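You operate a simulated robot arm through the tools that you are given. There is no shell and no other tool.

Carry out the task below with a simulated robot arm. There is one attempt and no reset: what you move stays moved.

Task
Plug in the gold arc in the grey fixture and switch the cream box on.
Fine: close both latches first; the black plug goes into the arc before you switch on; the arc lights up and stays in the fixture; the grey plug stays in the box.

It is judged by the outcome, as a careful person would: the job done as asked, and still so three seconds after it is handed in. It fails if anything else is knocked over, pushed out of place, dropped, spilled or broken.

Robot
A 7-joint arm with a three-finger gripper, fixed in place. Base frame: the origin is at the foot of the arm, x ahead of it, y to its left, z up; the work surface is at about z = 0.799. Readings come in m, rad, newtons and seconds.
Its first joint turns from -2.897 to 2.897 rad. Payload 2.69 kg.
The TCP is the grasp point between the finger pads, 0.03 m short of the fingertips. In the tool frame z runs along the fingers and y along their closing line. The gripper opens to 0.128 m. The gripper's body begins 0.117 m behind the TCP.
Orientation is told as [roll, pitch, yaw] about the base's x, y, z axes, in that order, counted from this pose: with the fingers straight down and closing along the base's y, the tool's x points along the base's -x, its y along +y and its z along -z.

Tools
- The arm moves only by the tool play_rows. Its argument "steps" is a list of rows, each an object of numbers (a shift or turn left out is 0, a gripper value left out holds the last): "rx", "ry", "rz": the turn, a rotation vector about the tool's x, y, z in rad; "dx", "dy", "dz": the shift along the tool's x, y, z in m; "gripper": the gripper command, from -1 (shut) to 1 (fully open), values between in proportion. In form: [{"rx": .., "ry": .., "rz": .., "dx": .., "dy": .., "dz": .., "gripper": ..}, ...]. A call has 1 to 20 rows; each row shifts and turns the commanded pose from where the row before left it, along the tool's axes as they then stand. A row lasts 0.2 s, in which the tool goes at most 0.05 m and 0.15 rad; a call with a longer step from one row to the next is refused whole, and so is a gripper value outside its range. A pose out of reach is approached as far as the arm can. The call stops where the force on the tool passes 60 N (or 10 N more than at its start, if that is more) or the arm is blocked; 0.2 s more then pass. The fingers move at their own pace and stop on an object; they squeeze with about 36 N. The grip force told is the motor's: it shows also when the fingers shut on nothing. Time passes only in rows, and 0.2 s behind the last, so rows that do not move let the fingers close. The reply holds the time, the measured pose of the TCP, the force on the tool along the base axes, the opening and the grip force, in the units named above and with some noise, with the torque about the TCP (base axes, N m) and any sound that the robot's microphone picked up, and new pictures: "pictures" is both (left out), scene, wrist or none.
- Cameras (640 x 400 px; columns grow to the right, rows downward): "scene" is fixed at [0.3995, -0.501, 1.3742]; the picture's right is [0.83, -0.56, 0.00], its down [-0.23, -0.34, -0.91] and it looks along [0.51, 0.76, -0.41] (base axes); focal length 338 px, centre (320, 200). "wrist" rides on the gripper at [0.058, 0.054, -0.131] in the tool frame; the picture's right is [-0.68, 0.74, 0.00], its down [-0.62, -0.57, -0.55] and it looks along [-0.40, -0.37, 0.84] (tool axes); focal length 234 px, centre (320, 200). There is no depth. A picture from a camera that has moved, and an enlarged one, comes with that camera's place and axes in the base frame and with its lens.
- lift_body(by): slides the trunk up (or, below 0, down) by that many m; the arm rides with it, the base frame stays. It gives what a move gives, with no picture.
- zoom(camera, box): a new picture of the part [left, top, right, bottom] of that camera's present view, enlarged. No time passes.
- hand_in(): hands the job in; it is judged then, once.

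Nothing tells you positions but the pictures and the camera data. Unless the task says otherwise, let go and move clear before handing in.

The tools are called as a command line: name --argument value ..., lists and objects as JSON in quotes. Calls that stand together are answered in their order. play_rows: Moves the arm, as the interface text tells. Its arguments: {"type":"object","properties":{"steps":{"type":"array","items":{"type":"object","properties":{"rx":{"type":"number"},"ry":{"type":"number"},"rz":{"type":"number"},"dx":{"type":"number"},"dy":{"type":"number"},"dz":{"type":"number"},"gripper":{"type":"number"}}}},"pictures":{"type":"string","enum":["both","scene","wrist","none"]}},"required":["steps"]} The other tools are called the same way: lift_body (by) slides the trunk up or down; zoom (camera, box) takes an enlarged picture of a part of a camera's view; hand_in () hands the job in.

At the start:

```text
time: 0.0
tcp_pos: [0.6848, 0.272, 1.1521]
tool_rot: [0.0, 0.001, -0.001]
contact_force: [-0.1, 0.7, -0.1]
torque: [0.01, 0.0, 0.01]
grip_width: 0.128
gripper_force: 0.0
trunk travel left (down, up): [-0.15, 0.2]
```

scene: 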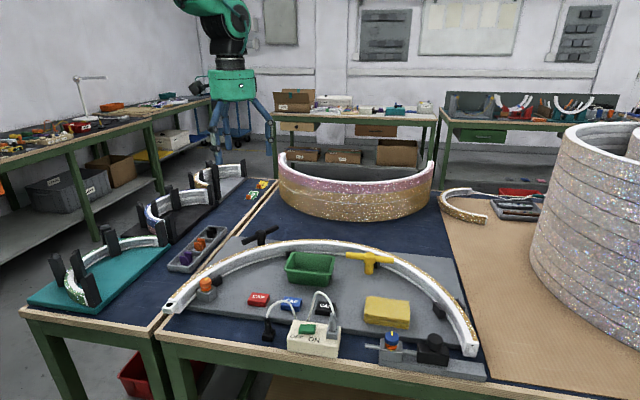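
wrist: 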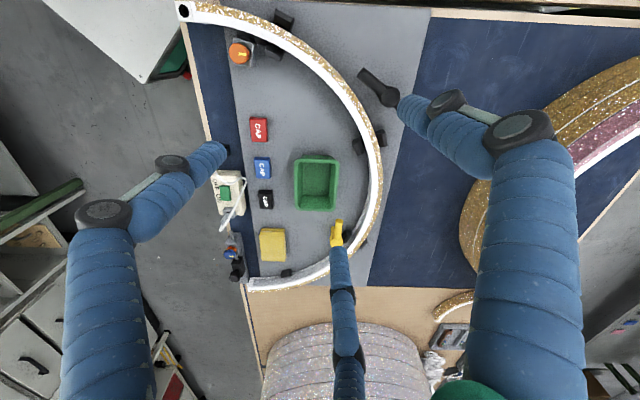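

I see a gold arc standing on a grey fixture plate, a cream box with leads at the near edge, a yellow handle and a black handle that look like the two latches. I'll zoom in on the parts before moving anything.

zoom --camera "scene" --box '[230, 280, 390, 380]'

zoom --camera "scene" --box '[220, 215, 400, 328]'

zoom --camera "scene" --box '[360, 290, 500, 378]'

zoom --camera "scene" --box '[150, 240, 290, 328]'

zoom --camera "wrist" --box '[180, 120, 300, 195]'

zoom --camera "wrist" --box '[200, 190, 360, 290]'

zoom --camera "wrist" --box '[170, 0, 410, 150]'

```text
4.00 times, centred on (310, 330) of scene
camera zoom: at [0.3995, -0.501, 1.3742], right [0.83, -0.56, 0.0], down [-0.23, -0.34, -0.91], along [0.51, 0.76, -0.41], focal length 1350 px, centre (360, -320)
```

zoom: 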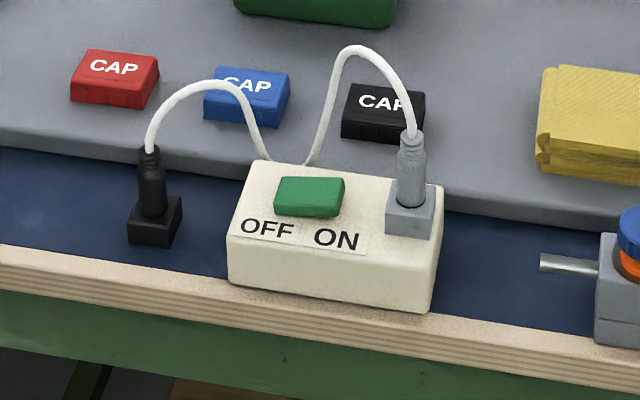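

```text
3.54 times, centred on (310, 272) of scene
camera zoom: at [0.3995, -0.501, 1.3742], right [0.83, -0.56, 0.0], down [-0.23, -0.34, -0.91], along [0.51, 0.76, -0.41], focal length 1195 px, centre (355, -53)
```

zoom: 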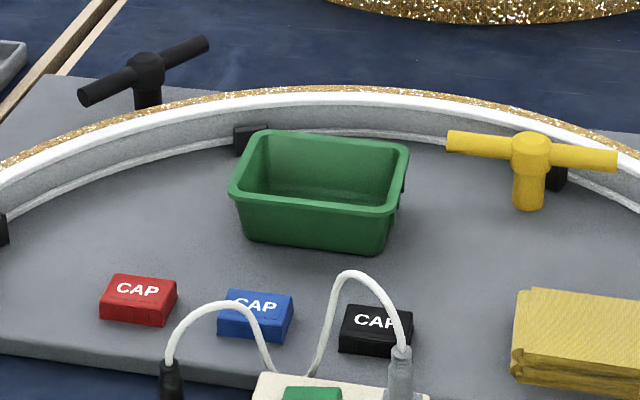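

```text
4.55 times, centred on (430, 334) of scene
camera zoom: at [0.3995, -0.501, 1.3742], right [0.83, -0.56, 0.0], down [-0.23, -0.34, -0.91], along [0.51, 0.76, -0.41], focal length 1534 px, centre (-180, -409)
```

zoom: 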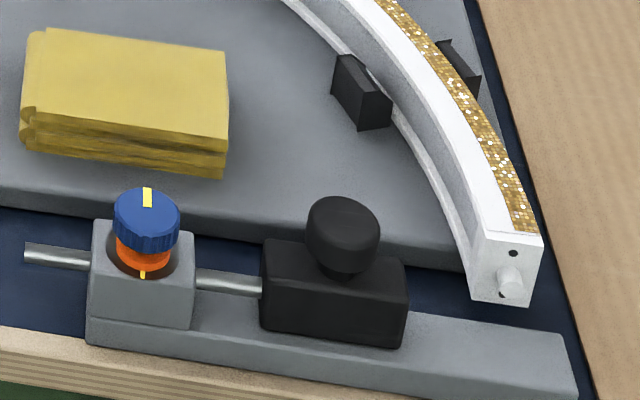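

```text
4.55 times, centred on (220, 284) of scene
camera zoom: at [0.3995, -0.501, 1.3742], right [0.83, -0.56, 0.0], down [-0.23, -0.34, -0.91], along [0.51, 0.76, -0.41], focal length 1534 px, centre (774, -182)
```

zoom: 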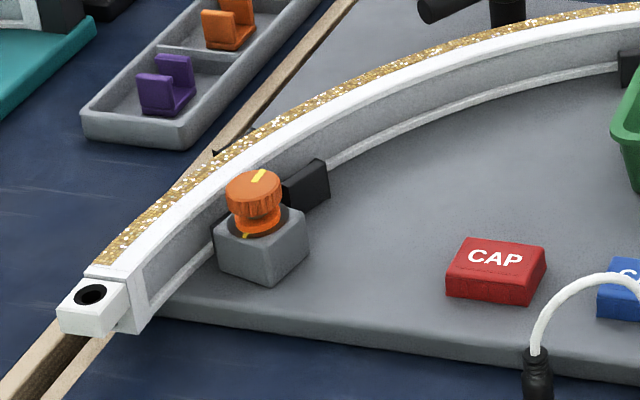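

```text
5.33 times, centred on (240, 158) of wrist
camera zoom: at [0.6261, 0.3266, 1.2844], right [0.68, 0.74, 0.0], down [0.62, -0.57, 0.55], along [0.4, -0.37, -0.84], focal length 1249 px, centre (747, 427)
```

zoom: 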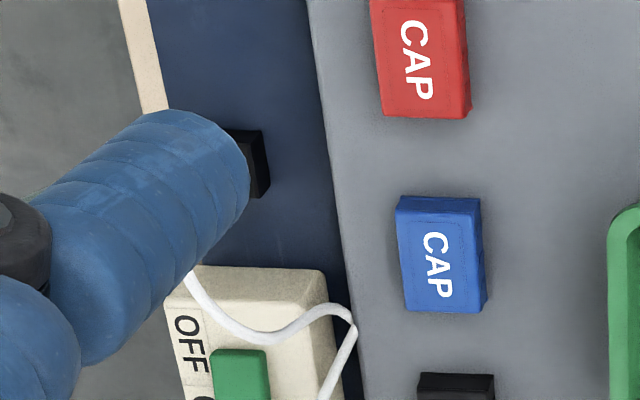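

```text
4.00 times, centred on (280, 240) of wrist
camera zoom: at [0.6261, 0.3266, 1.2844], right [0.68, 0.74, 0.0], down [0.62, -0.57, 0.55], along [0.4, -0.37, -0.84], focal length 937 px, centre (480, 40)
```

zoom: 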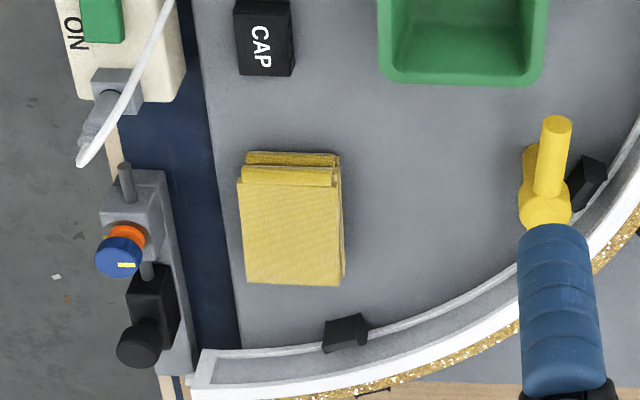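

```text
2.67 times, centred on (290, 75) of wrist
camera zoom: at [0.6261, 0.3266, 1.2844], right [0.68, 0.74, 0.0], down [0.62, -0.57, 0.55], along [0.4, -0.37, -0.84], focal length 624 px, centre (400, 533)
```

zoom: 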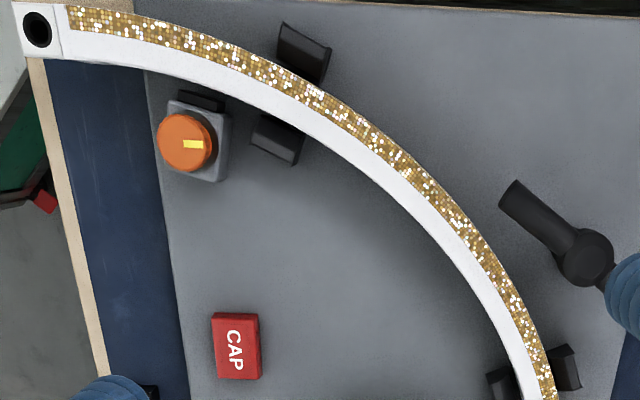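

The arc's socket end is near (0.45, 0.21) and the cream box near (0.67, -0.07). I'm not yet sure which parts are the latches, so I'll zoom tighter on the candidates.

zoom --camera "scene" --box '[375, 318, 455, 368]'

zoom --camera "scene" --box '[180, 260, 244, 300]'

zoom --camera "scene" --box '[236, 218, 284, 248]'

zoom --camera "scene" --box '[336, 240, 408, 285]'

zoom --camera "scene" --box '[20, 150, 260, 300]'

zoom --camera "scene" --box '[280, 305, 352, 350]'

```text
8.00 times, centred on (415, 343) of scene
camera zoom: at [0.3995, -0.501, 1.3742], right [0.83, -0.56, 0.0], down [-0.23, -0.34, -0.91], along [0.51, 0.76, -0.41], focal length 2700 px, centre (-440, -944)
```

zoom: 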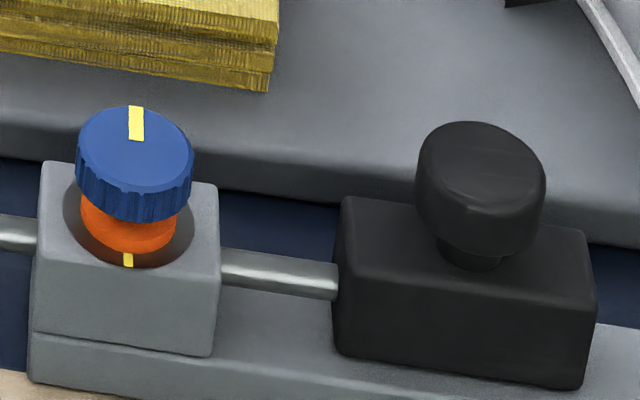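

```text
10.00 times, centred on (212, 280) of scene
camera zoom: at [0.3995, -0.501, 1.3742], right [0.83, -0.56, 0.0], down [-0.23, -0.34, -0.91], along [0.51, 0.76, -0.41], focal length 3375 px, centre (1400, -600)
```

zoom: 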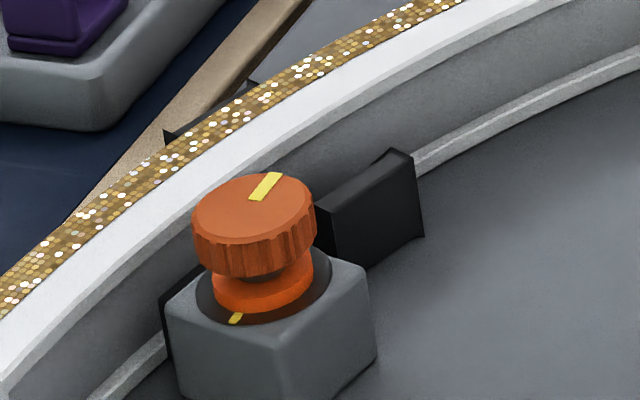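

```text
13.33 times, centred on (260, 233) of scene
camera zoom: at [0.3995, -0.501, 1.3742], right [0.83, -0.56, 0.0], down [-0.23, -0.34, -0.91], along [0.51, 0.76, -0.41], focal length 4500 px, centre (1120, -240)
```

zoom: 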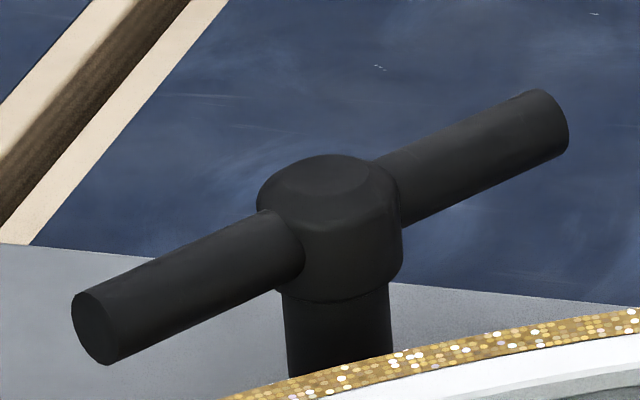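

```text
8.89 times, centred on (372, 262) of scene
camera zoom: at [0.3995, -0.501, 1.3742], right [0.83, -0.56, 0.0], down [-0.23, -0.34, -0.91], along [0.51, 0.76, -0.41], focal length 3000 px, centre (-142, -356)
```

zoom: 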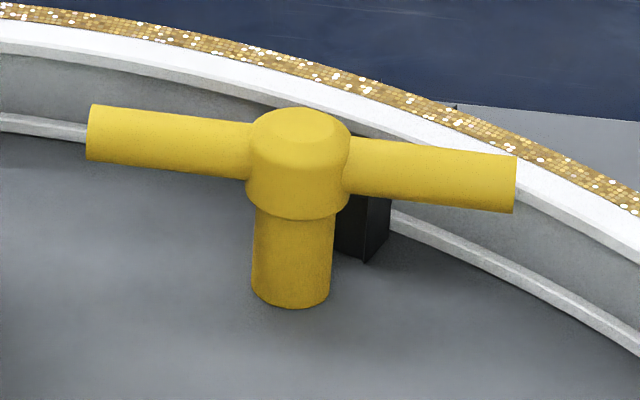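

```text
2.67 times, centred on (140, 225) of scene
camera zoom: at [0.3995, -0.501, 1.3742], right [0.83, -0.56, 0.0], down [-0.23, -0.34, -0.91], along [0.51, 0.76, -0.41], focal length 900 px, centre (800, 133)
```

zoom: 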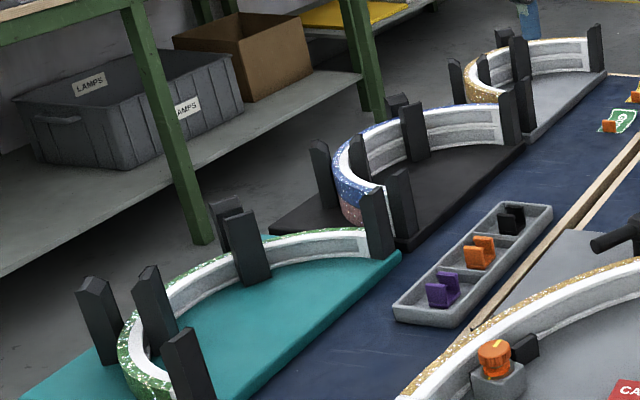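

```text
8.89 times, centred on (316, 328) of scene
camera zoom: at [0.3995, -0.501, 1.3742], right [0.83, -0.56, 0.0], down [-0.23, -0.34, -0.91], along [0.51, 0.76, -0.41], focal length 3000 px, centre (356, -933)
```

zoom: 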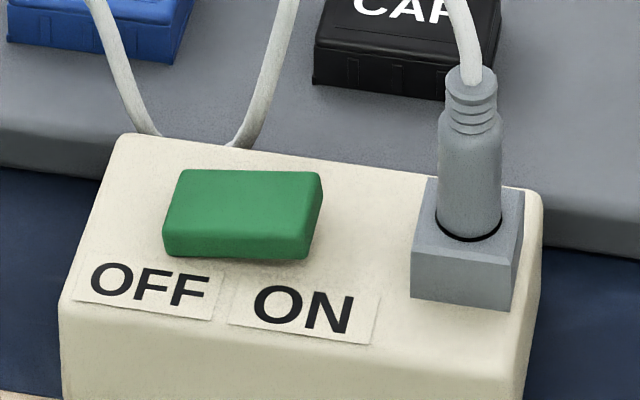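

Zooming in on the gripper itself and the table beside it, to learn what the fingers really look like before going near anything.

zoom --camera "scene" --box '[170, 0, 330, 100]'

zoom --camera "scene" --box '[190, 80, 310, 155]'

zoom --camera "scene" --box '[430, 170, 560, 251]'

zoom --camera "wrist" --box '[320, 40, 480, 140]'

```text
4.00 times, centred on (250, 50) of scene
camera zoom: at [0.3995, -0.501, 1.3742], right [0.83, -0.56, 0.0], down [-0.23, -0.34, -0.91], along [0.51, 0.76, -0.41], focal length 1350 px, centre (600, 800)
```

zoom: 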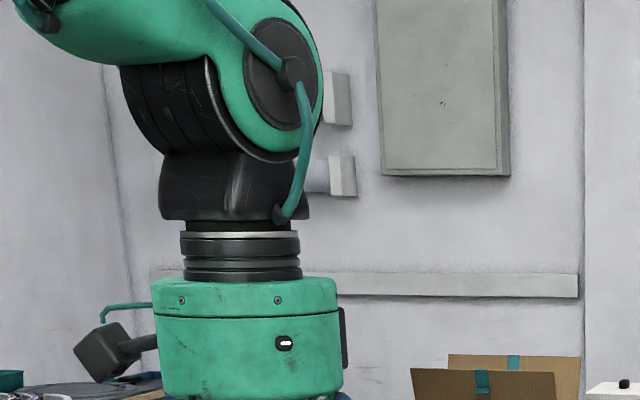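

```text
5.33 times, centred on (250, 118) of scene
camera zoom: at [0.3995, -0.501, 1.3742], right [0.83, -0.56, 0.0], down [-0.23, -0.34, -0.91], along [0.51, 0.76, -0.41], focal length 1800 px, centre (693, 640)
```

zoom: 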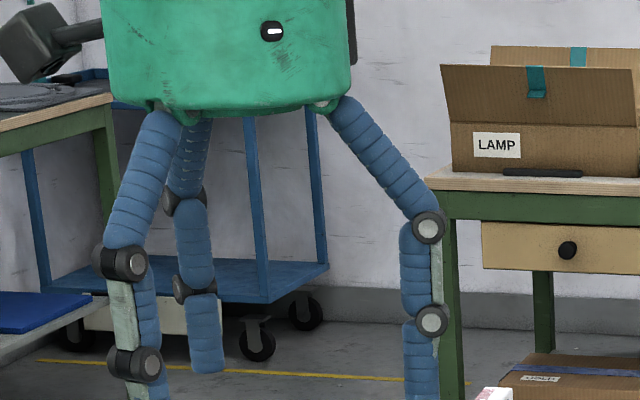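

```text
4.92 times, centred on (495, 210) of scene
camera zoom: at [0.3995, -0.501, 1.3742], right [0.83, -0.56, 0.0], down [-0.23, -0.34, -0.91], along [0.51, 0.76, -0.41], focal length 1661 px, centre (-542, 148)
```

zoom: 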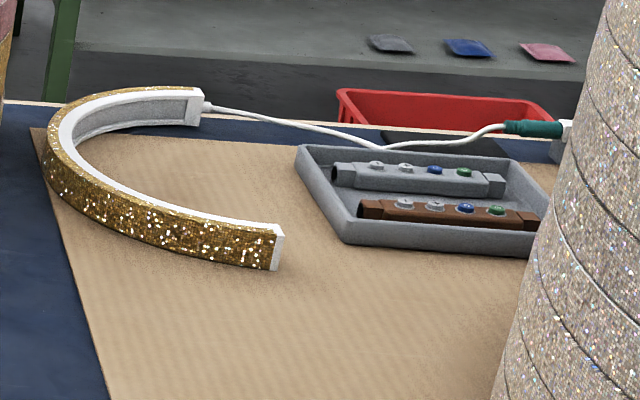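

```text
4.00 times, centred on (400, 90) of wrist
camera zoom: at [0.6261, 0.3266, 1.2844], right [0.68, 0.74, 0.0], down [0.62, -0.57, 0.55], along [0.4, -0.37, -0.84], focal length 937 px, centre (0, 640)
```

zoom: 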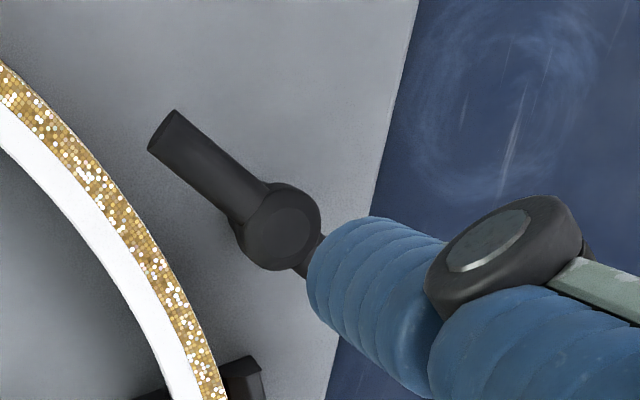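

The hand shows three visible blue fingers, although it is described as a two-finger gripper. I'll shut it in free air to see how the fingers really move.

play_rows --steps '[{"gripper": -1}, {"gripper": -1}, {"gripper": -1}, {"gripper": -1}]' --pictures "both"

```text
time: 1.0
tcp_pos: [0.6853, 0.2725, 1.152]
tool_rot: [0.0, -0.001, 0.001]
contact_force: [-0.5, 0.7, -0.6]
torque: [-0.02, 0.02, 0.05]
grip_width: 0.0023
gripper_force: 31.4
trunk travel left (down, up): [-0.15, 0.2]
camera wrist: at [0.6261, 0.3266, 1.2844], right [0.68, 0.74, 0.0], down [0.62, -0.57, 0.55], along [0.4, -0.37, -0.84], focal length 234 px, centre (320, 200)
```

scene: 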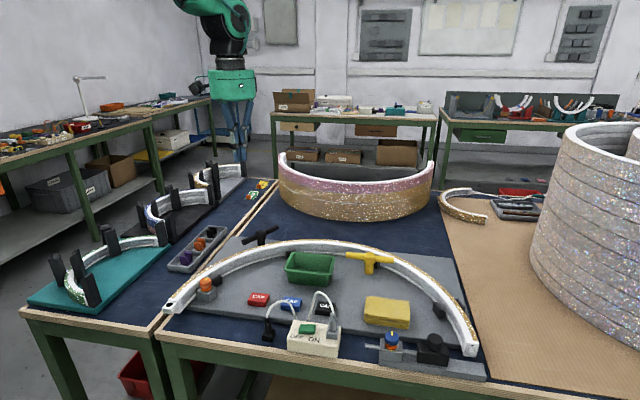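
wrist: 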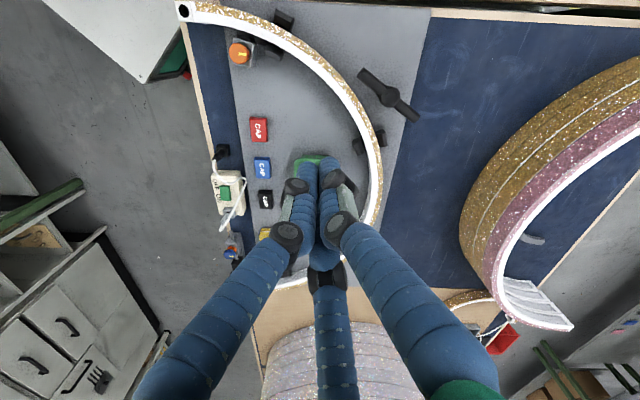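

All three fingers meet at the TCP, so they close as a centred grip. Next I'll open and move above the right-hand slide device near (0.80, -0.20) for a close look from a safe height.

play_rows --steps '[{"gripper": 1, "dx": -0.0065, "dy": -0.0392, "dz": 0.0102}, {"dx": -0.0065, "dy": -0.0392, "dz": 0.0102}, {"dx": -0.0065, "dy": -0.0392, "dz": 0.0102}, {"dx": -0.0065, "dy": -0.0392, "dz": 0.0102}, {"dx": -0.0065, "dy": -0.0392, "dz": 0.0102}, {"dx": -0.0065, "dy": -0.0392, "dz": 0.0102}, {"dx": -0.0065, "dy": -0.0392, "dz": 0.0102}, {"dx": -0.0065, "dy": -0.0392, "dz": 0.0102}, {"dx": -0.0065, "dy": -0.0392, "dz": 0.0102}, {"dx": -0.0065, "dy": -0.0392, "dz": 0.0102}]' --pictures "both"

```text
time: 3.2
tcp_pos: [0.7487, -0.1211, 1.0486]
tool_rot: [-0.001, 0.0, -0.001]
contact_force: [0.0, -0.3, -0.1]
torque: [0.0, -0.01, 0.03]
grip_width: 0.128
gripper_force: 0.0
trunk travel left (down, up): [-0.15, 0.2]
camera wrist: at [0.6915, -0.0668, 1.1813], right [0.68, 0.74, 0.0], down [0.62, -0.56, 0.55], along [0.4, -0.37, -0.84], focal length 234 px, centre (320, 200)
```

scene: 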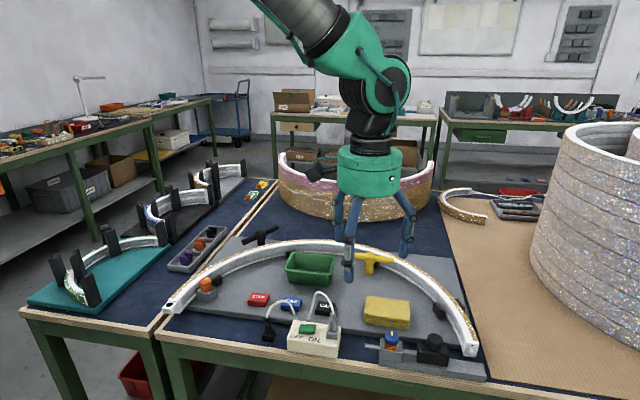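
wrist: 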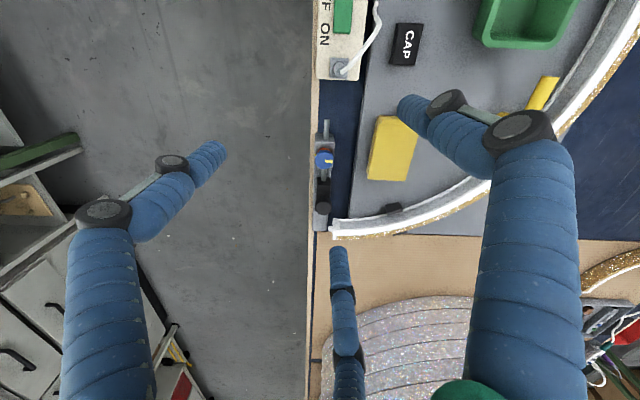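

zoom --camera "wrist" --box '[296, 110, 376, 160]'

zoom --camera "wrist" --box '[296, 160, 392, 220]'

zoom --camera "wrist" --box '[290, 200, 418, 280]'

zoom --camera "wrist" --box '[300, 0, 428, 80]'

```text
8.00 times, centred on (336, 135) of wrist
camera zoom: at [0.6915, -0.0668, 1.1813], right [0.68, 0.74, 0.0], down [0.62, -0.56, 0.55], along [0.4, -0.37, -0.84], focal length 1873 px, centre (192, 720)
```

zoom: 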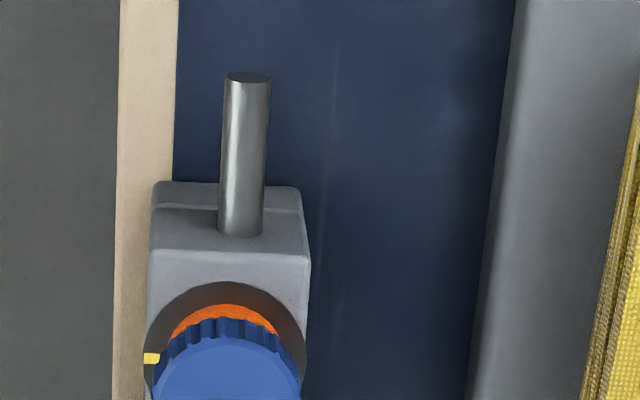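

```text
6.67 times, centred on (344, 190) of wrist
camera zoom: at [0.6915, -0.0668, 1.1813], right [0.68, 0.74, 0.0], down [0.62, -0.56, 0.55], along [0.4, -0.37, -0.84], focal length 1561 px, centre (160, 267)
```

zoom: 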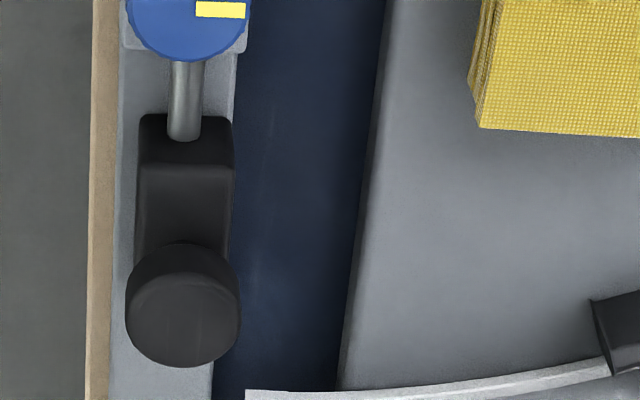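

```text
5.00 times, centred on (354, 240) of wrist
camera zoom: at [0.6915, -0.0668, 1.1813], right [0.68, 0.74, 0.0], down [0.62, -0.56, 0.55], along [0.4, -0.37, -0.84], focal length 1171 px, centre (150, 0)
```

zoom: 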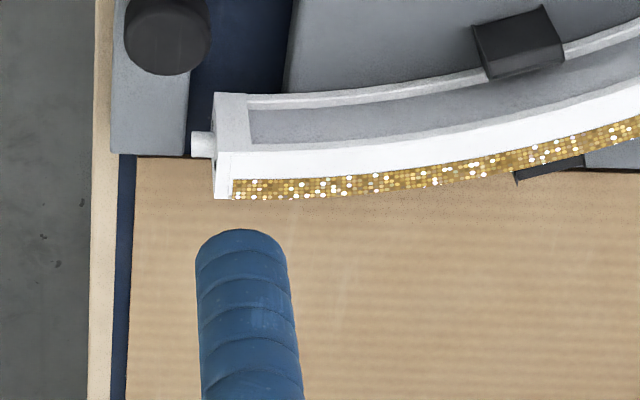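

```text
5.00 times, centred on (364, 40) of wrist
camera zoom: at [0.6915, -0.0668, 1.1813], right [0.68, 0.74, 0.0], down [0.62, -0.56, 0.55], along [0.4, -0.37, -0.84], focal length 1171 px, centre (100, 1000)
```

zoom: 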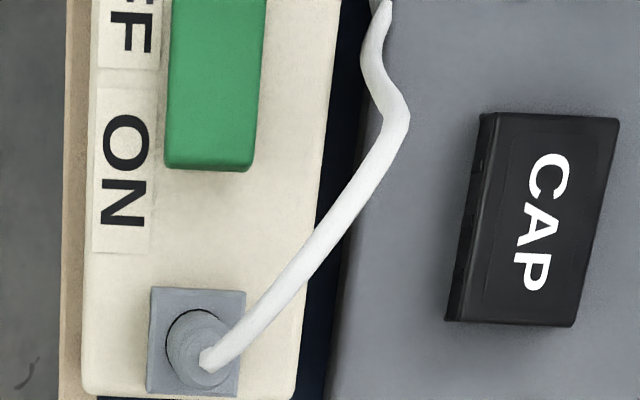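

The right device is a rod through a grey block with a blue knob, plus a black carriage with its own knob on a rail leading to the arc's right end. Now I'll look closely at the left end: the socket hole and the orange knob near (0.55, 0.23).

play_rows --steps '[{"dx": 0.0235, "dy": 0.0383, "dz": 0.0045}, {"dx": 0.0235, "dy": 0.0383, "dz": 0.0045}, {"dx": 0.0235, "dy": 0.0383, "dz": 0.0045}, {"dx": 0.0235, "dy": 0.0383, "dz": 0.0045}, {"dx": 0.0235, "dy": 0.0383, "dz": 0.0045}, {"dx": 0.0235, "dy": 0.0383, "dz": 0.0045}, {"dx": 0.0235, "dy": 0.0383, "dz": 0.0045}, {"dx": 0.0235, "dy": 0.0383, "dz": 0.0045}, {"dx": 0.0235, "dy": 0.0383, "dz": 0.0045}, {"dx": 0.0235, "dy": 0.0383, "dz": 0.0045}, {"dx": 0.0235, "dy": 0.0383, "dz": 0.0045}]' --pictures "wrist"

```text
time: 5.6
tcp_pos: [0.4878, 0.3042, 1.0011]
tool_rot: [0.0, -0.002, 0.0]
contact_force: [-0.3, 0.0, -0.2]
torque: [0.03, 0.02, 0.03]
grip_width: 0.128
gripper_force: 0.0
trunk travel left (down, up): [-0.15, 0.2]
camera wrist: at [0.4293, 0.3585, 1.1323], right [0.68, 0.74, 0.0], down [0.62, -0.57, 0.55], along [0.4, -0.37, -0.84], focal length 234 px, centre (320, 200)
```

wrist: 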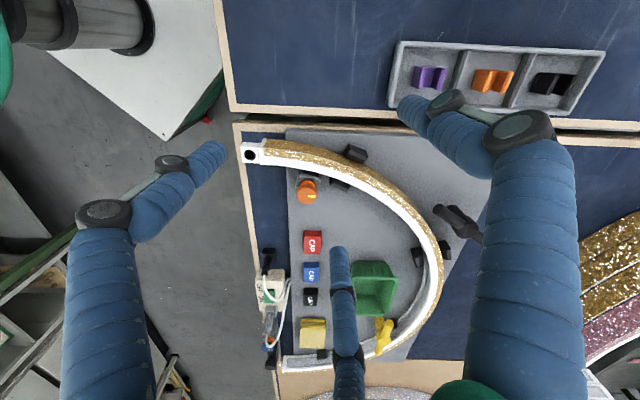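

zoom --camera "wrist" --box '[232, 130, 360, 210]'

zoom --camera "wrist" --box '[285, 160, 349, 200]'

zoom --camera "wrist" --box '[400, 190, 496, 250]'

zoom --camera "wrist" --box '[340, 295, 436, 355]'

zoom --camera "wrist" --box '[240, 240, 368, 320]'

zoom --camera "wrist" --box '[384, 30, 624, 180]'

```text
5.00 times, centred on (296, 170) of wrist
camera zoom: at [0.4293, 0.3585, 1.1323], right [0.68, 0.74, 0.0], down [0.62, -0.57, 0.55], along [0.4, -0.37, -0.84], focal length 1171 px, centre (440, 350)
```

zoom: 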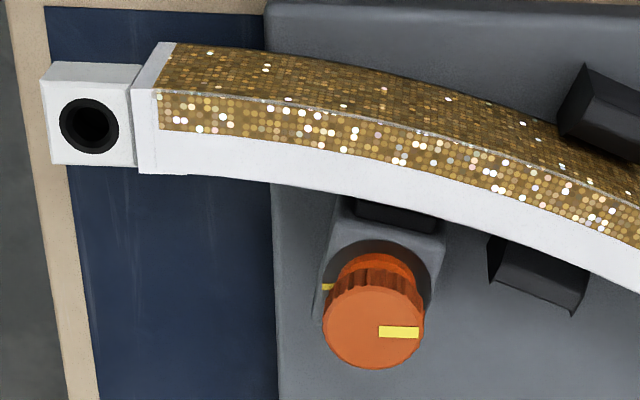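

```text
10.00 times, centred on (317, 180) of wrist
camera zoom: at [0.4293, 0.3585, 1.1323], right [0.68, 0.74, 0.0], down [0.62, -0.57, 0.55], along [0.4, -0.37, -0.84], focal length 2342 px, centre (350, 400)
```

zoom: 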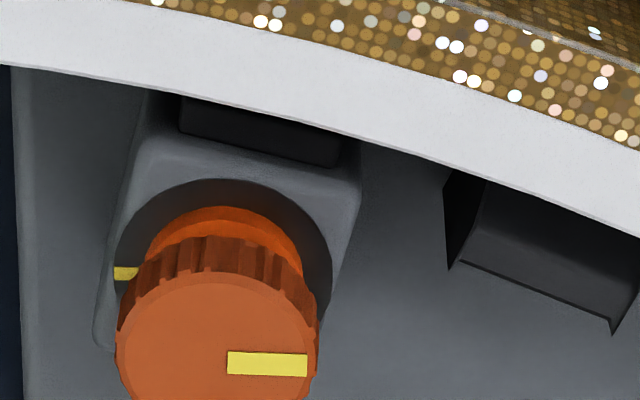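

```text
6.67 times, centred on (448, 220) of wrist
camera zoom: at [0.4293, 0.3585, 1.1323], right [0.68, 0.74, 0.0], down [0.62, -0.57, 0.55], along [0.4, -0.37, -0.84], focal length 1561 px, centre (-533, 67)
```

zoom: 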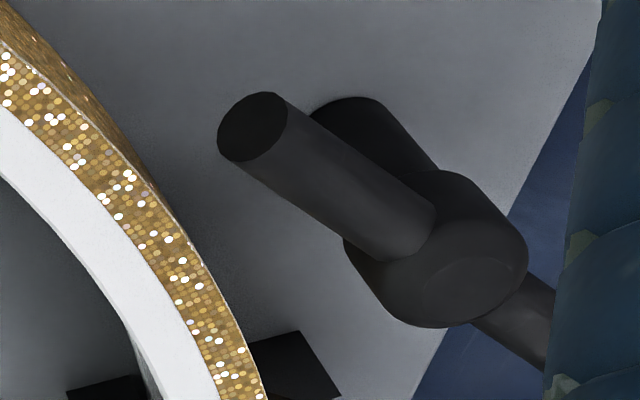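

```text
6.67 times, centred on (388, 325) of wrist
camera zoom: at [0.4293, 0.3585, 1.1323], right [0.68, 0.74, 0.0], down [0.62, -0.57, 0.55], along [0.4, -0.37, -0.84], focal length 1561 px, centre (-133, -633)
```

zoom: 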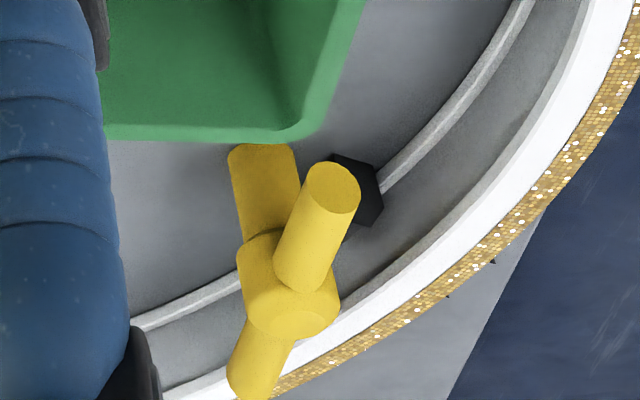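

```text
5.00 times, centred on (304, 280) of wrist
camera zoom: at [0.4293, 0.3585, 1.1323], right [0.68, 0.74, 0.0], down [0.62, -0.57, 0.55], along [0.4, -0.37, -0.84], focal length 1171 px, centre (400, -200)
```

zoom: 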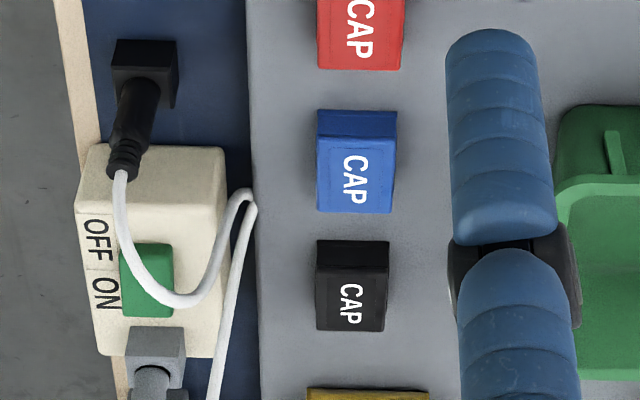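

```text
2.67 times, centred on (504, 105) of wrist
camera zoom: at [0.4293, 0.3585, 1.1323], right [0.68, 0.74, 0.0], down [0.62, -0.57, 0.55], along [0.4, -0.37, -0.84], focal length 624 px, centre (-171, 453)
```

zoom: 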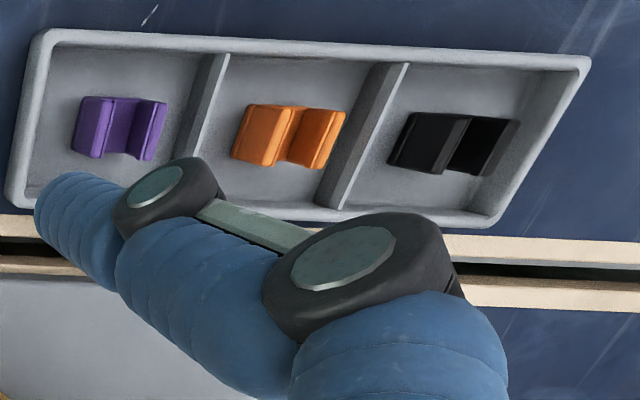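

The orange knob sits on a small block with a yellow pointer on top and an index mark on the dark ring, and the block has a black pad facing the arc. The T-handles are still unclear, so I'll look at the black one near (0.755, 0.36).

play_rows --steps '[{"dx": -0.0327, "dy": 0.0202, "dz": 0.002}, {"dx": -0.0327, "dy": 0.0202, "dz": 0.002}, {"dx": -0.0327, "dy": 0.0202, "dz": 0.002}, {"dx": -0.0327, "dy": 0.0202, "dz": 0.002}, {"dx": -0.0327, "dy": 0.0202, "dz": 0.002}, {"dx": -0.0327, "dy": 0.0202, "dz": 0.002}]' --pictures "wrist"

```text
time: 7.0
tcp_pos: [0.6871, 0.4232, 0.9862]
tool_rot: [0.0, 0.001, 0.001]
contact_force: [-0.1, 0.4, 0.2]
torque: [0.02, 0.0, -0.02]
grip_width: 0.128
gripper_force: 0.0
trunk travel left (down, up): [-0.15, 0.2]
camera wrist: at [0.629, 0.4775, 1.1196], right [0.68, 0.74, 0.0], down [0.62, -0.57, 0.55], along [0.4, -0.37, -0.84], focal length 234 px, centre (320, 200)
```

wrist: 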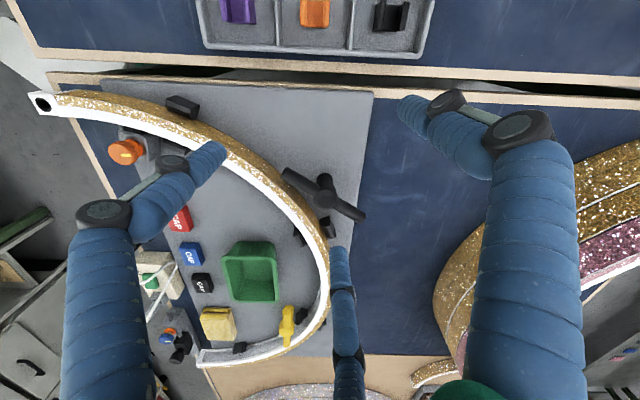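

zoom --camera "wrist" --box '[264, 150, 376, 220]'

zoom --camera "wrist" --box '[264, 200, 344, 250]'

zoom --camera "wrist" --box '[190, 290, 334, 380]'

zoom --camera "wrist" --box '[20, 80, 212, 200]'

```text
5.71 times, centred on (320, 185) of wrist
camera zoom: at [0.629, 0.4775, 1.1196], right [0.68, 0.74, 0.0], down [0.62, -0.57, 0.55], along [0.4, -0.37, -0.84], focal length 1338 px, centre (320, 286)
```

zoom: 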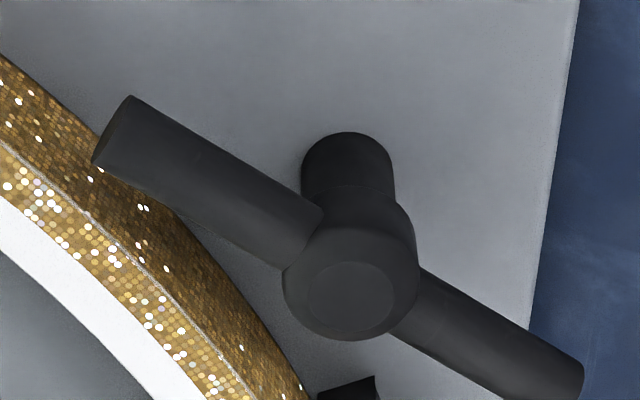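

```text
8.00 times, centred on (304, 225) of wrist
camera zoom: at [0.629, 0.4775, 1.1196], right [0.68, 0.74, 0.0], down [0.62, -0.57, 0.55], along [0.4, -0.37, -0.84], focal length 1873 px, centre (448, 0)
```

zoom: 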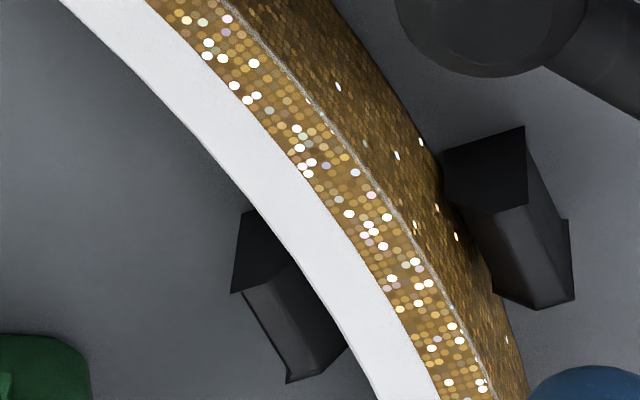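

```text
4.44 times, centred on (262, 335) of wrist
camera zoom: at [0.629, 0.4775, 1.1196], right [0.68, 0.74, 0.0], down [0.62, -0.57, 0.55], along [0.4, -0.37, -0.84], focal length 1041 px, centre (578, -400)
```

zoom: 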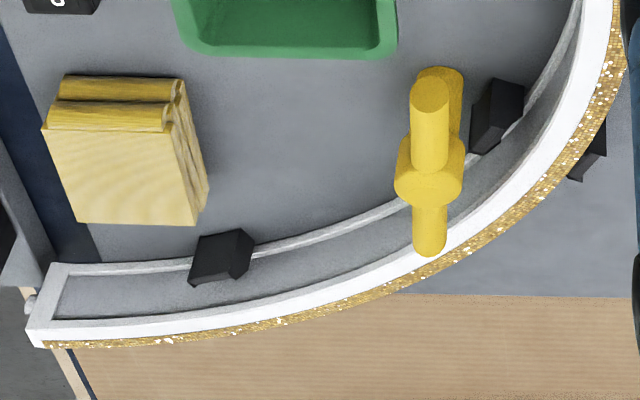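

```text
3.33 times, centred on (116, 140) of wrist
camera zoom: at [0.629, 0.4775, 1.1196], right [0.68, 0.74, 0.0], down [0.62, -0.57, 0.55], along [0.4, -0.37, -0.84], focal length 781 px, centre (1000, 400)
```

zoom: 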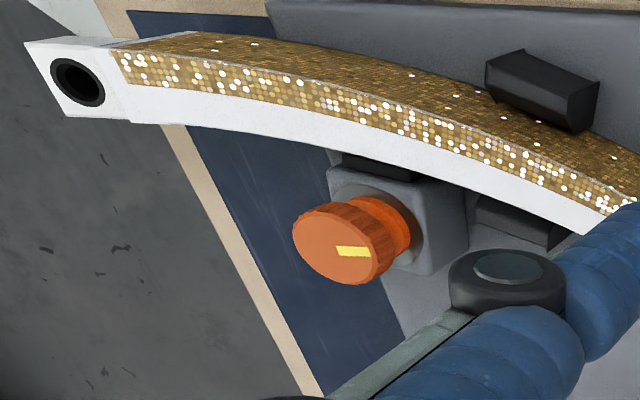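

Triangulating, both T-handle bars sit about 3 mm above the arc's top (z≈0.835), and each would reach over the arc if turned radially. So they look like swing latches, but the orange and blue knobs also need ruling out, so I'll turn the wrist and view the orange block from another side.

play_rows --steps '[{"rz": -0.1428}, {"rz": -0.1428}, {"rz": -0.1428}, {"rz": -0.1428}, {"rz": -0.1428}, {"rz": -0.1428}, {"rz": -0.1428}, {"rz": -0.1428}, {"rz": -0.1428}, {"rz": -0.1428}, {"rz": -0.1428}]' --pictures "wrist"

play_rows --steps '[{"dx": 0.034, "dy": 0.027, "dz": 0.005}, {"dx": 0.034, "dy": 0.027, "dz": 0.005}, {"dx": 0.034, "dy": 0.027, "dz": 0.005}, {"dx": 0.034, "dy": 0.027, "dz": 0.005}, {"dx": 0.034, "dy": 0.027, "dz": 0.005}, {"dx": 0.034, "dy": 0.027, "dz": 0.005}, {"dx": 0.034, "dy": 0.027, "dz": 0.005}]' --pictures "wrist"

```text
time: 9.4
tcp_pos: [0.6859, 0.4236, 0.9873]
tool_rot: [0.001, -0.001, 1.572]
contact_force: [-0.4, 0.5, -0.6]
torque: [0.04, -0.01, 0.01]
grip_width: 0.128
gripper_force: 0.1
trunk travel left (down, up): [-0.15, 0.2]
camera wrist: at [0.6333, 0.3652, 1.1198], right [-0.74, 0.68, 0.0], down [0.56, 0.62, 0.55], along [0.37, 0.4, -0.84], focal length 234 px, centre (320, 200)
```

wrist: 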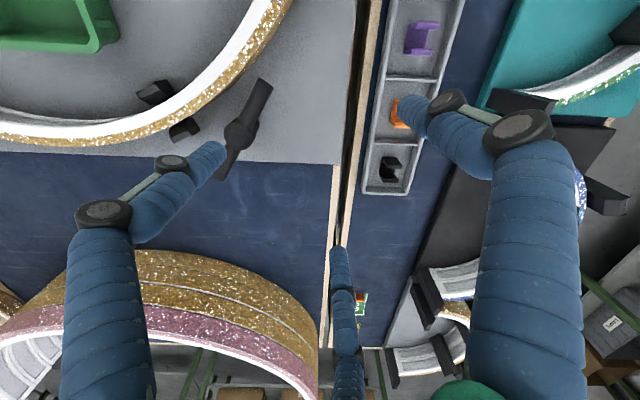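

```text
time: 11.0
tcp_pos: [0.4975, 0.1832, 0.9522]
tool_rot: [0.001, 0.001, 1.571]
contact_force: [-0.1, 0.3, -0.9]
torque: [-0.04, 0.01, 0.0]
grip_width: 0.1279
gripper_force: 0.1
trunk travel left (down, up): [-0.15, 0.2]
camera wrist: at [0.4442, 0.1248, 1.0849], right [-0.74, 0.68, 0.0], down [0.57, 0.62, 0.55], along [0.37, 0.4, -0.84], focal length 234 px, centre (320, 200)
```

wrist: 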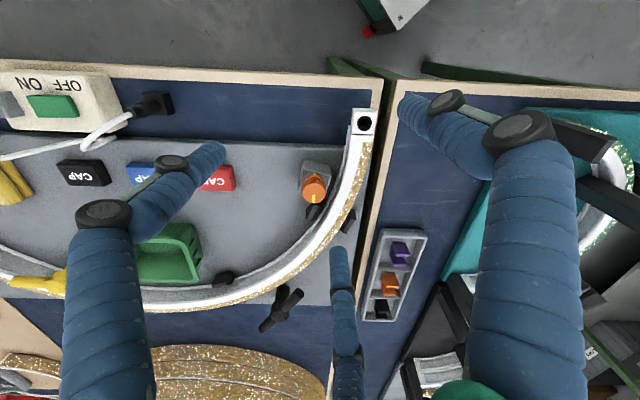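

zoom --camera "wrist" --box '[280, 100, 392, 170]'

zoom --camera "wrist" --box '[280, 145, 376, 205]'

zoom --camera "wrist" --box '[0, 60, 192, 180]'

zoom --camera "wrist" --box '[230, 180, 370, 340]'

```text
5.71 times, centred on (336, 135) of wrist
camera zoom: at [0.4442, 0.1248, 1.0849], right [-0.74, 0.68, 0.0], down [0.57, 0.62, 0.55], along [0.37, 0.4, -0.84], focal length 1338 px, centre (229, 571)
```

zoom: 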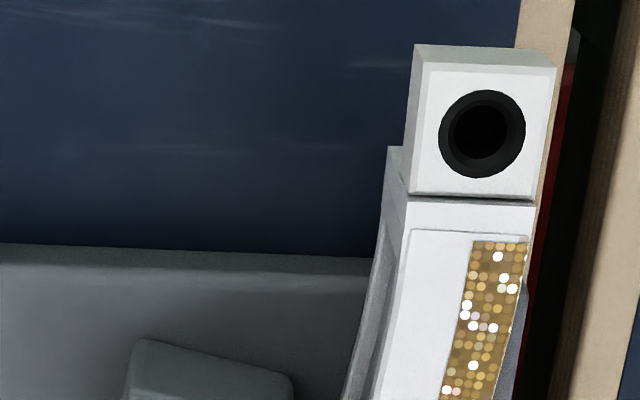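

```text
6.67 times, centred on (328, 175) of wrist
camera zoom: at [0.4442, 0.1248, 1.0849], right [-0.74, 0.68, 0.0], down [0.57, 0.62, 0.55], along [0.37, 0.4, -0.84], focal length 1561 px, centre (267, 367)
```

zoom: 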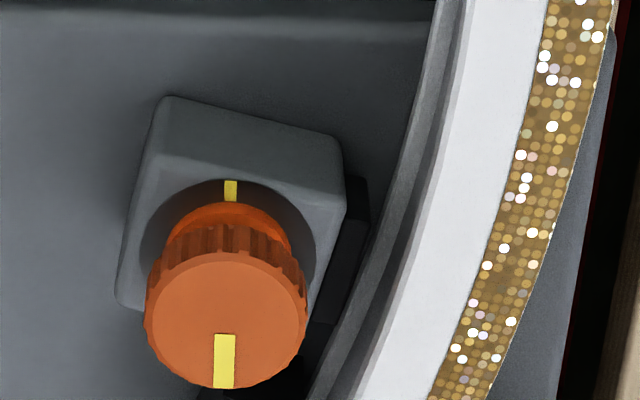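

```text
3.33 times, centred on (96, 120) of wrist
camera zoom: at [0.4442, 0.1248, 1.0849], right [-0.74, 0.68, 0.0], down [0.57, 0.62, 0.55], along [0.37, 0.4, -0.84], focal length 781 px, centre (1067, 467)
```

zoom: 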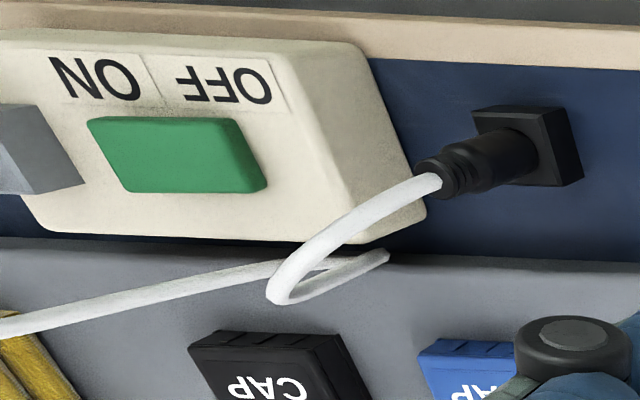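

```text
2.50 times, centred on (300, 260) of wrist
camera zoom: at [0.4442, 0.1248, 1.0849], right [-0.74, 0.68, 0.0], down [0.57, 0.62, 0.55], along [0.37, 0.4, -0.84], focal length 585 px, centre (370, 50)
```

zoom: 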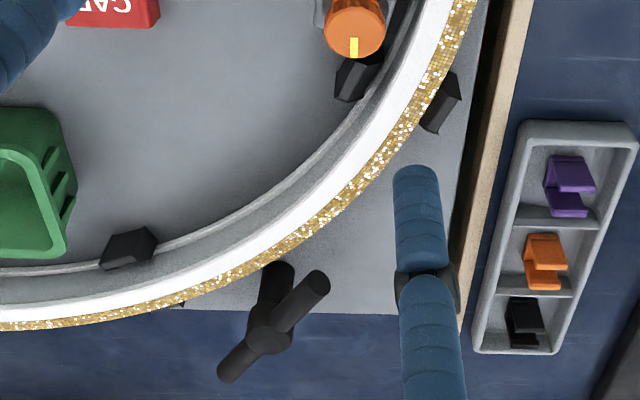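

The orange block's black pad sits beside the arc's inner flange. I'll go up clear of the cable loop and look at the right-hand device from this second direction too.

play_rows --steps '[{"dz": -0.045}, {"dz": -0.045}, {"dx": 0.04, "dy": -0.024}, {"dx": 0.04, "dy": -0.024}, {"dx": 0.04, "dy": -0.024}, {"dx": 0.04, "dy": -0.024}, {"dx": 0.04, "dy": -0.024}, {"dx": 0.04, "dy": -0.024}, {"dx": 0.04, "dy": -0.024}, {"dx": 0.04, "dy": -0.024}, {"dx": 0.04, "dy": -0.024}, {"dx": 0.04, "dy": -0.024}, {"dx": 0.04, "dy": -0.024}, {"dz": 0.045}, {"dz": 0.045}]' --pictures "wrist"

```text
time: 14.2
tcp_pos: [0.7629, -0.2528, 0.9534]
tool_rot: [0.0, 0.0, 1.57]
contact_force: [-0.5, 0.3, -0.4]
torque: [-0.01, 0.03, 0.03]
grip_width: 0.1279
gripper_force: 0.0
trunk travel left (down, up): [-0.15, 0.2]
camera wrist: at [0.7097, -0.3105, 1.086], right [-0.74, 0.68, 0.0], down [0.56, 0.62, 0.55], along [0.37, 0.4, -0.84], focal length 234 px, centre (320, 200)
```

wrist: 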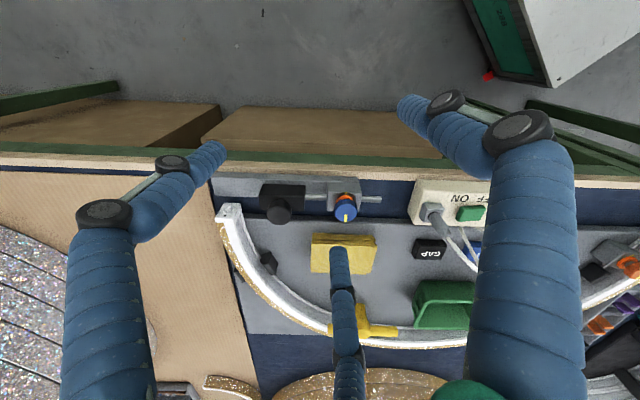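

zoom --camera "wrist" --box '[210, 165, 306, 225]'

zoom --camera "wrist" --box '[300, 165, 396, 225]'

zoom --camera "wrist" --box '[210, 170, 338, 250]'

zoom --camera "wrist" --box '[330, 280, 458, 360]'

zoom --camera "wrist" --box '[400, 170, 496, 230]'

```text
6.67 times, centred on (258, 195) of wrist
camera zoom: at [0.7097, -0.3105, 1.086], right [-0.74, 0.68, 0.0], down [0.56, 0.62, 0.55], along [0.37, 0.4, -0.84], focal length 1561 px, centre (733, 233)
```

zoom: 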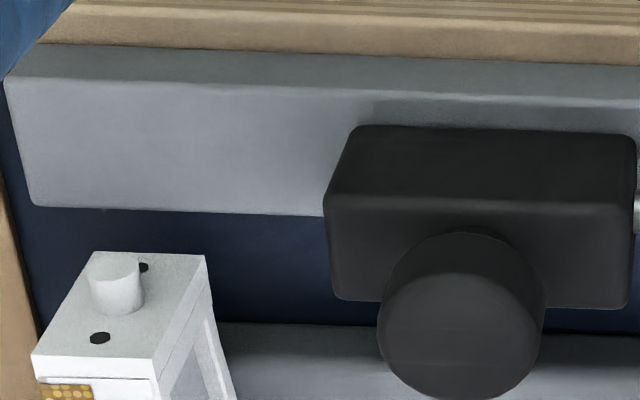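

```text
6.67 times, centred on (348, 195) of wrist
camera zoom: at [0.7097, -0.3105, 1.086], right [-0.74, 0.68, 0.0], down [0.56, 0.62, 0.55], along [0.37, 0.4, -0.84], focal length 1561 px, centre (133, 233)
```

zoom: 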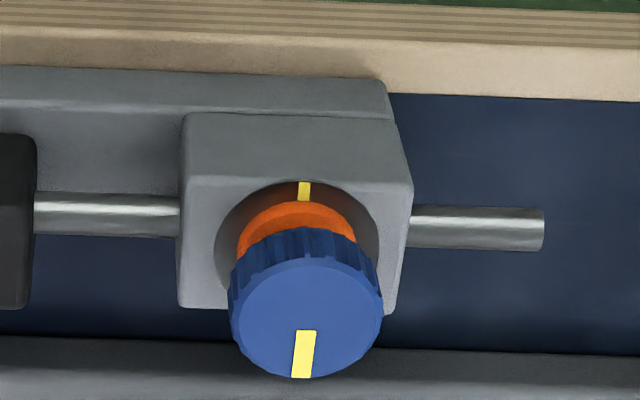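

```text
5.00 times, centred on (274, 210) of wrist
camera zoom: at [0.7097, -0.3105, 1.086], right [-0.74, 0.68, 0.0], down [0.56, 0.62, 0.55], along [0.37, 0.4, -0.84], focal length 1171 px, centre (550, 150)
```

zoom: 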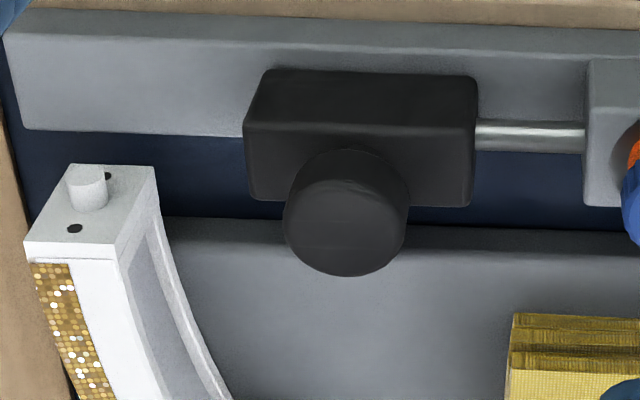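

```text
5.00 times, centred on (394, 320) of wrist
camera zoom: at [0.7097, -0.3105, 1.086], right [-0.74, 0.68, 0.0], down [0.56, 0.62, 0.55], along [0.37, 0.4, -0.84], focal length 1171 px, centre (-50, -400)
```

zoom: 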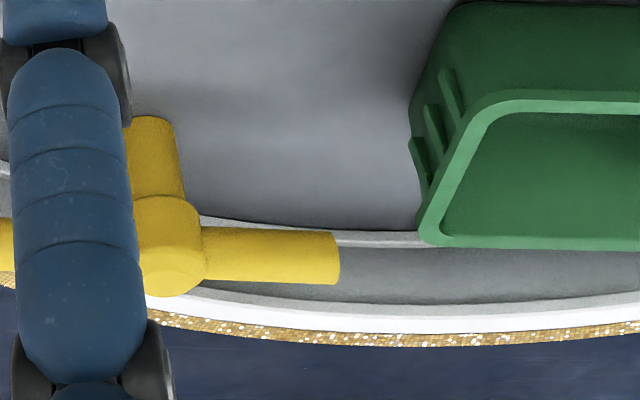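

```text
6.67 times, centred on (448, 200) of wrist
camera zoom: at [0.7097, -0.3105, 1.086], right [-0.74, 0.68, 0.0], down [0.56, 0.62, 0.55], along [0.37, 0.4, -0.84], focal length 1561 px, centre (-533, 200)
```

zoom: 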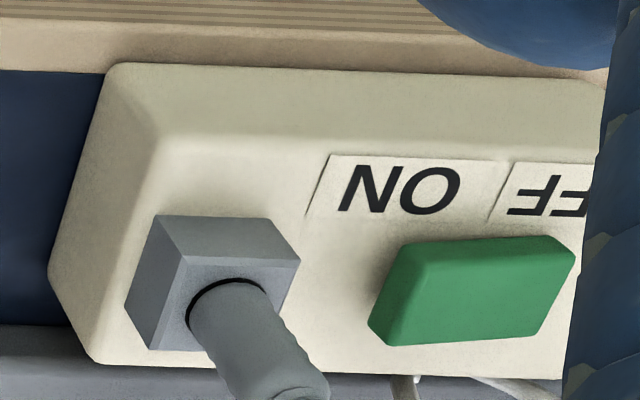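

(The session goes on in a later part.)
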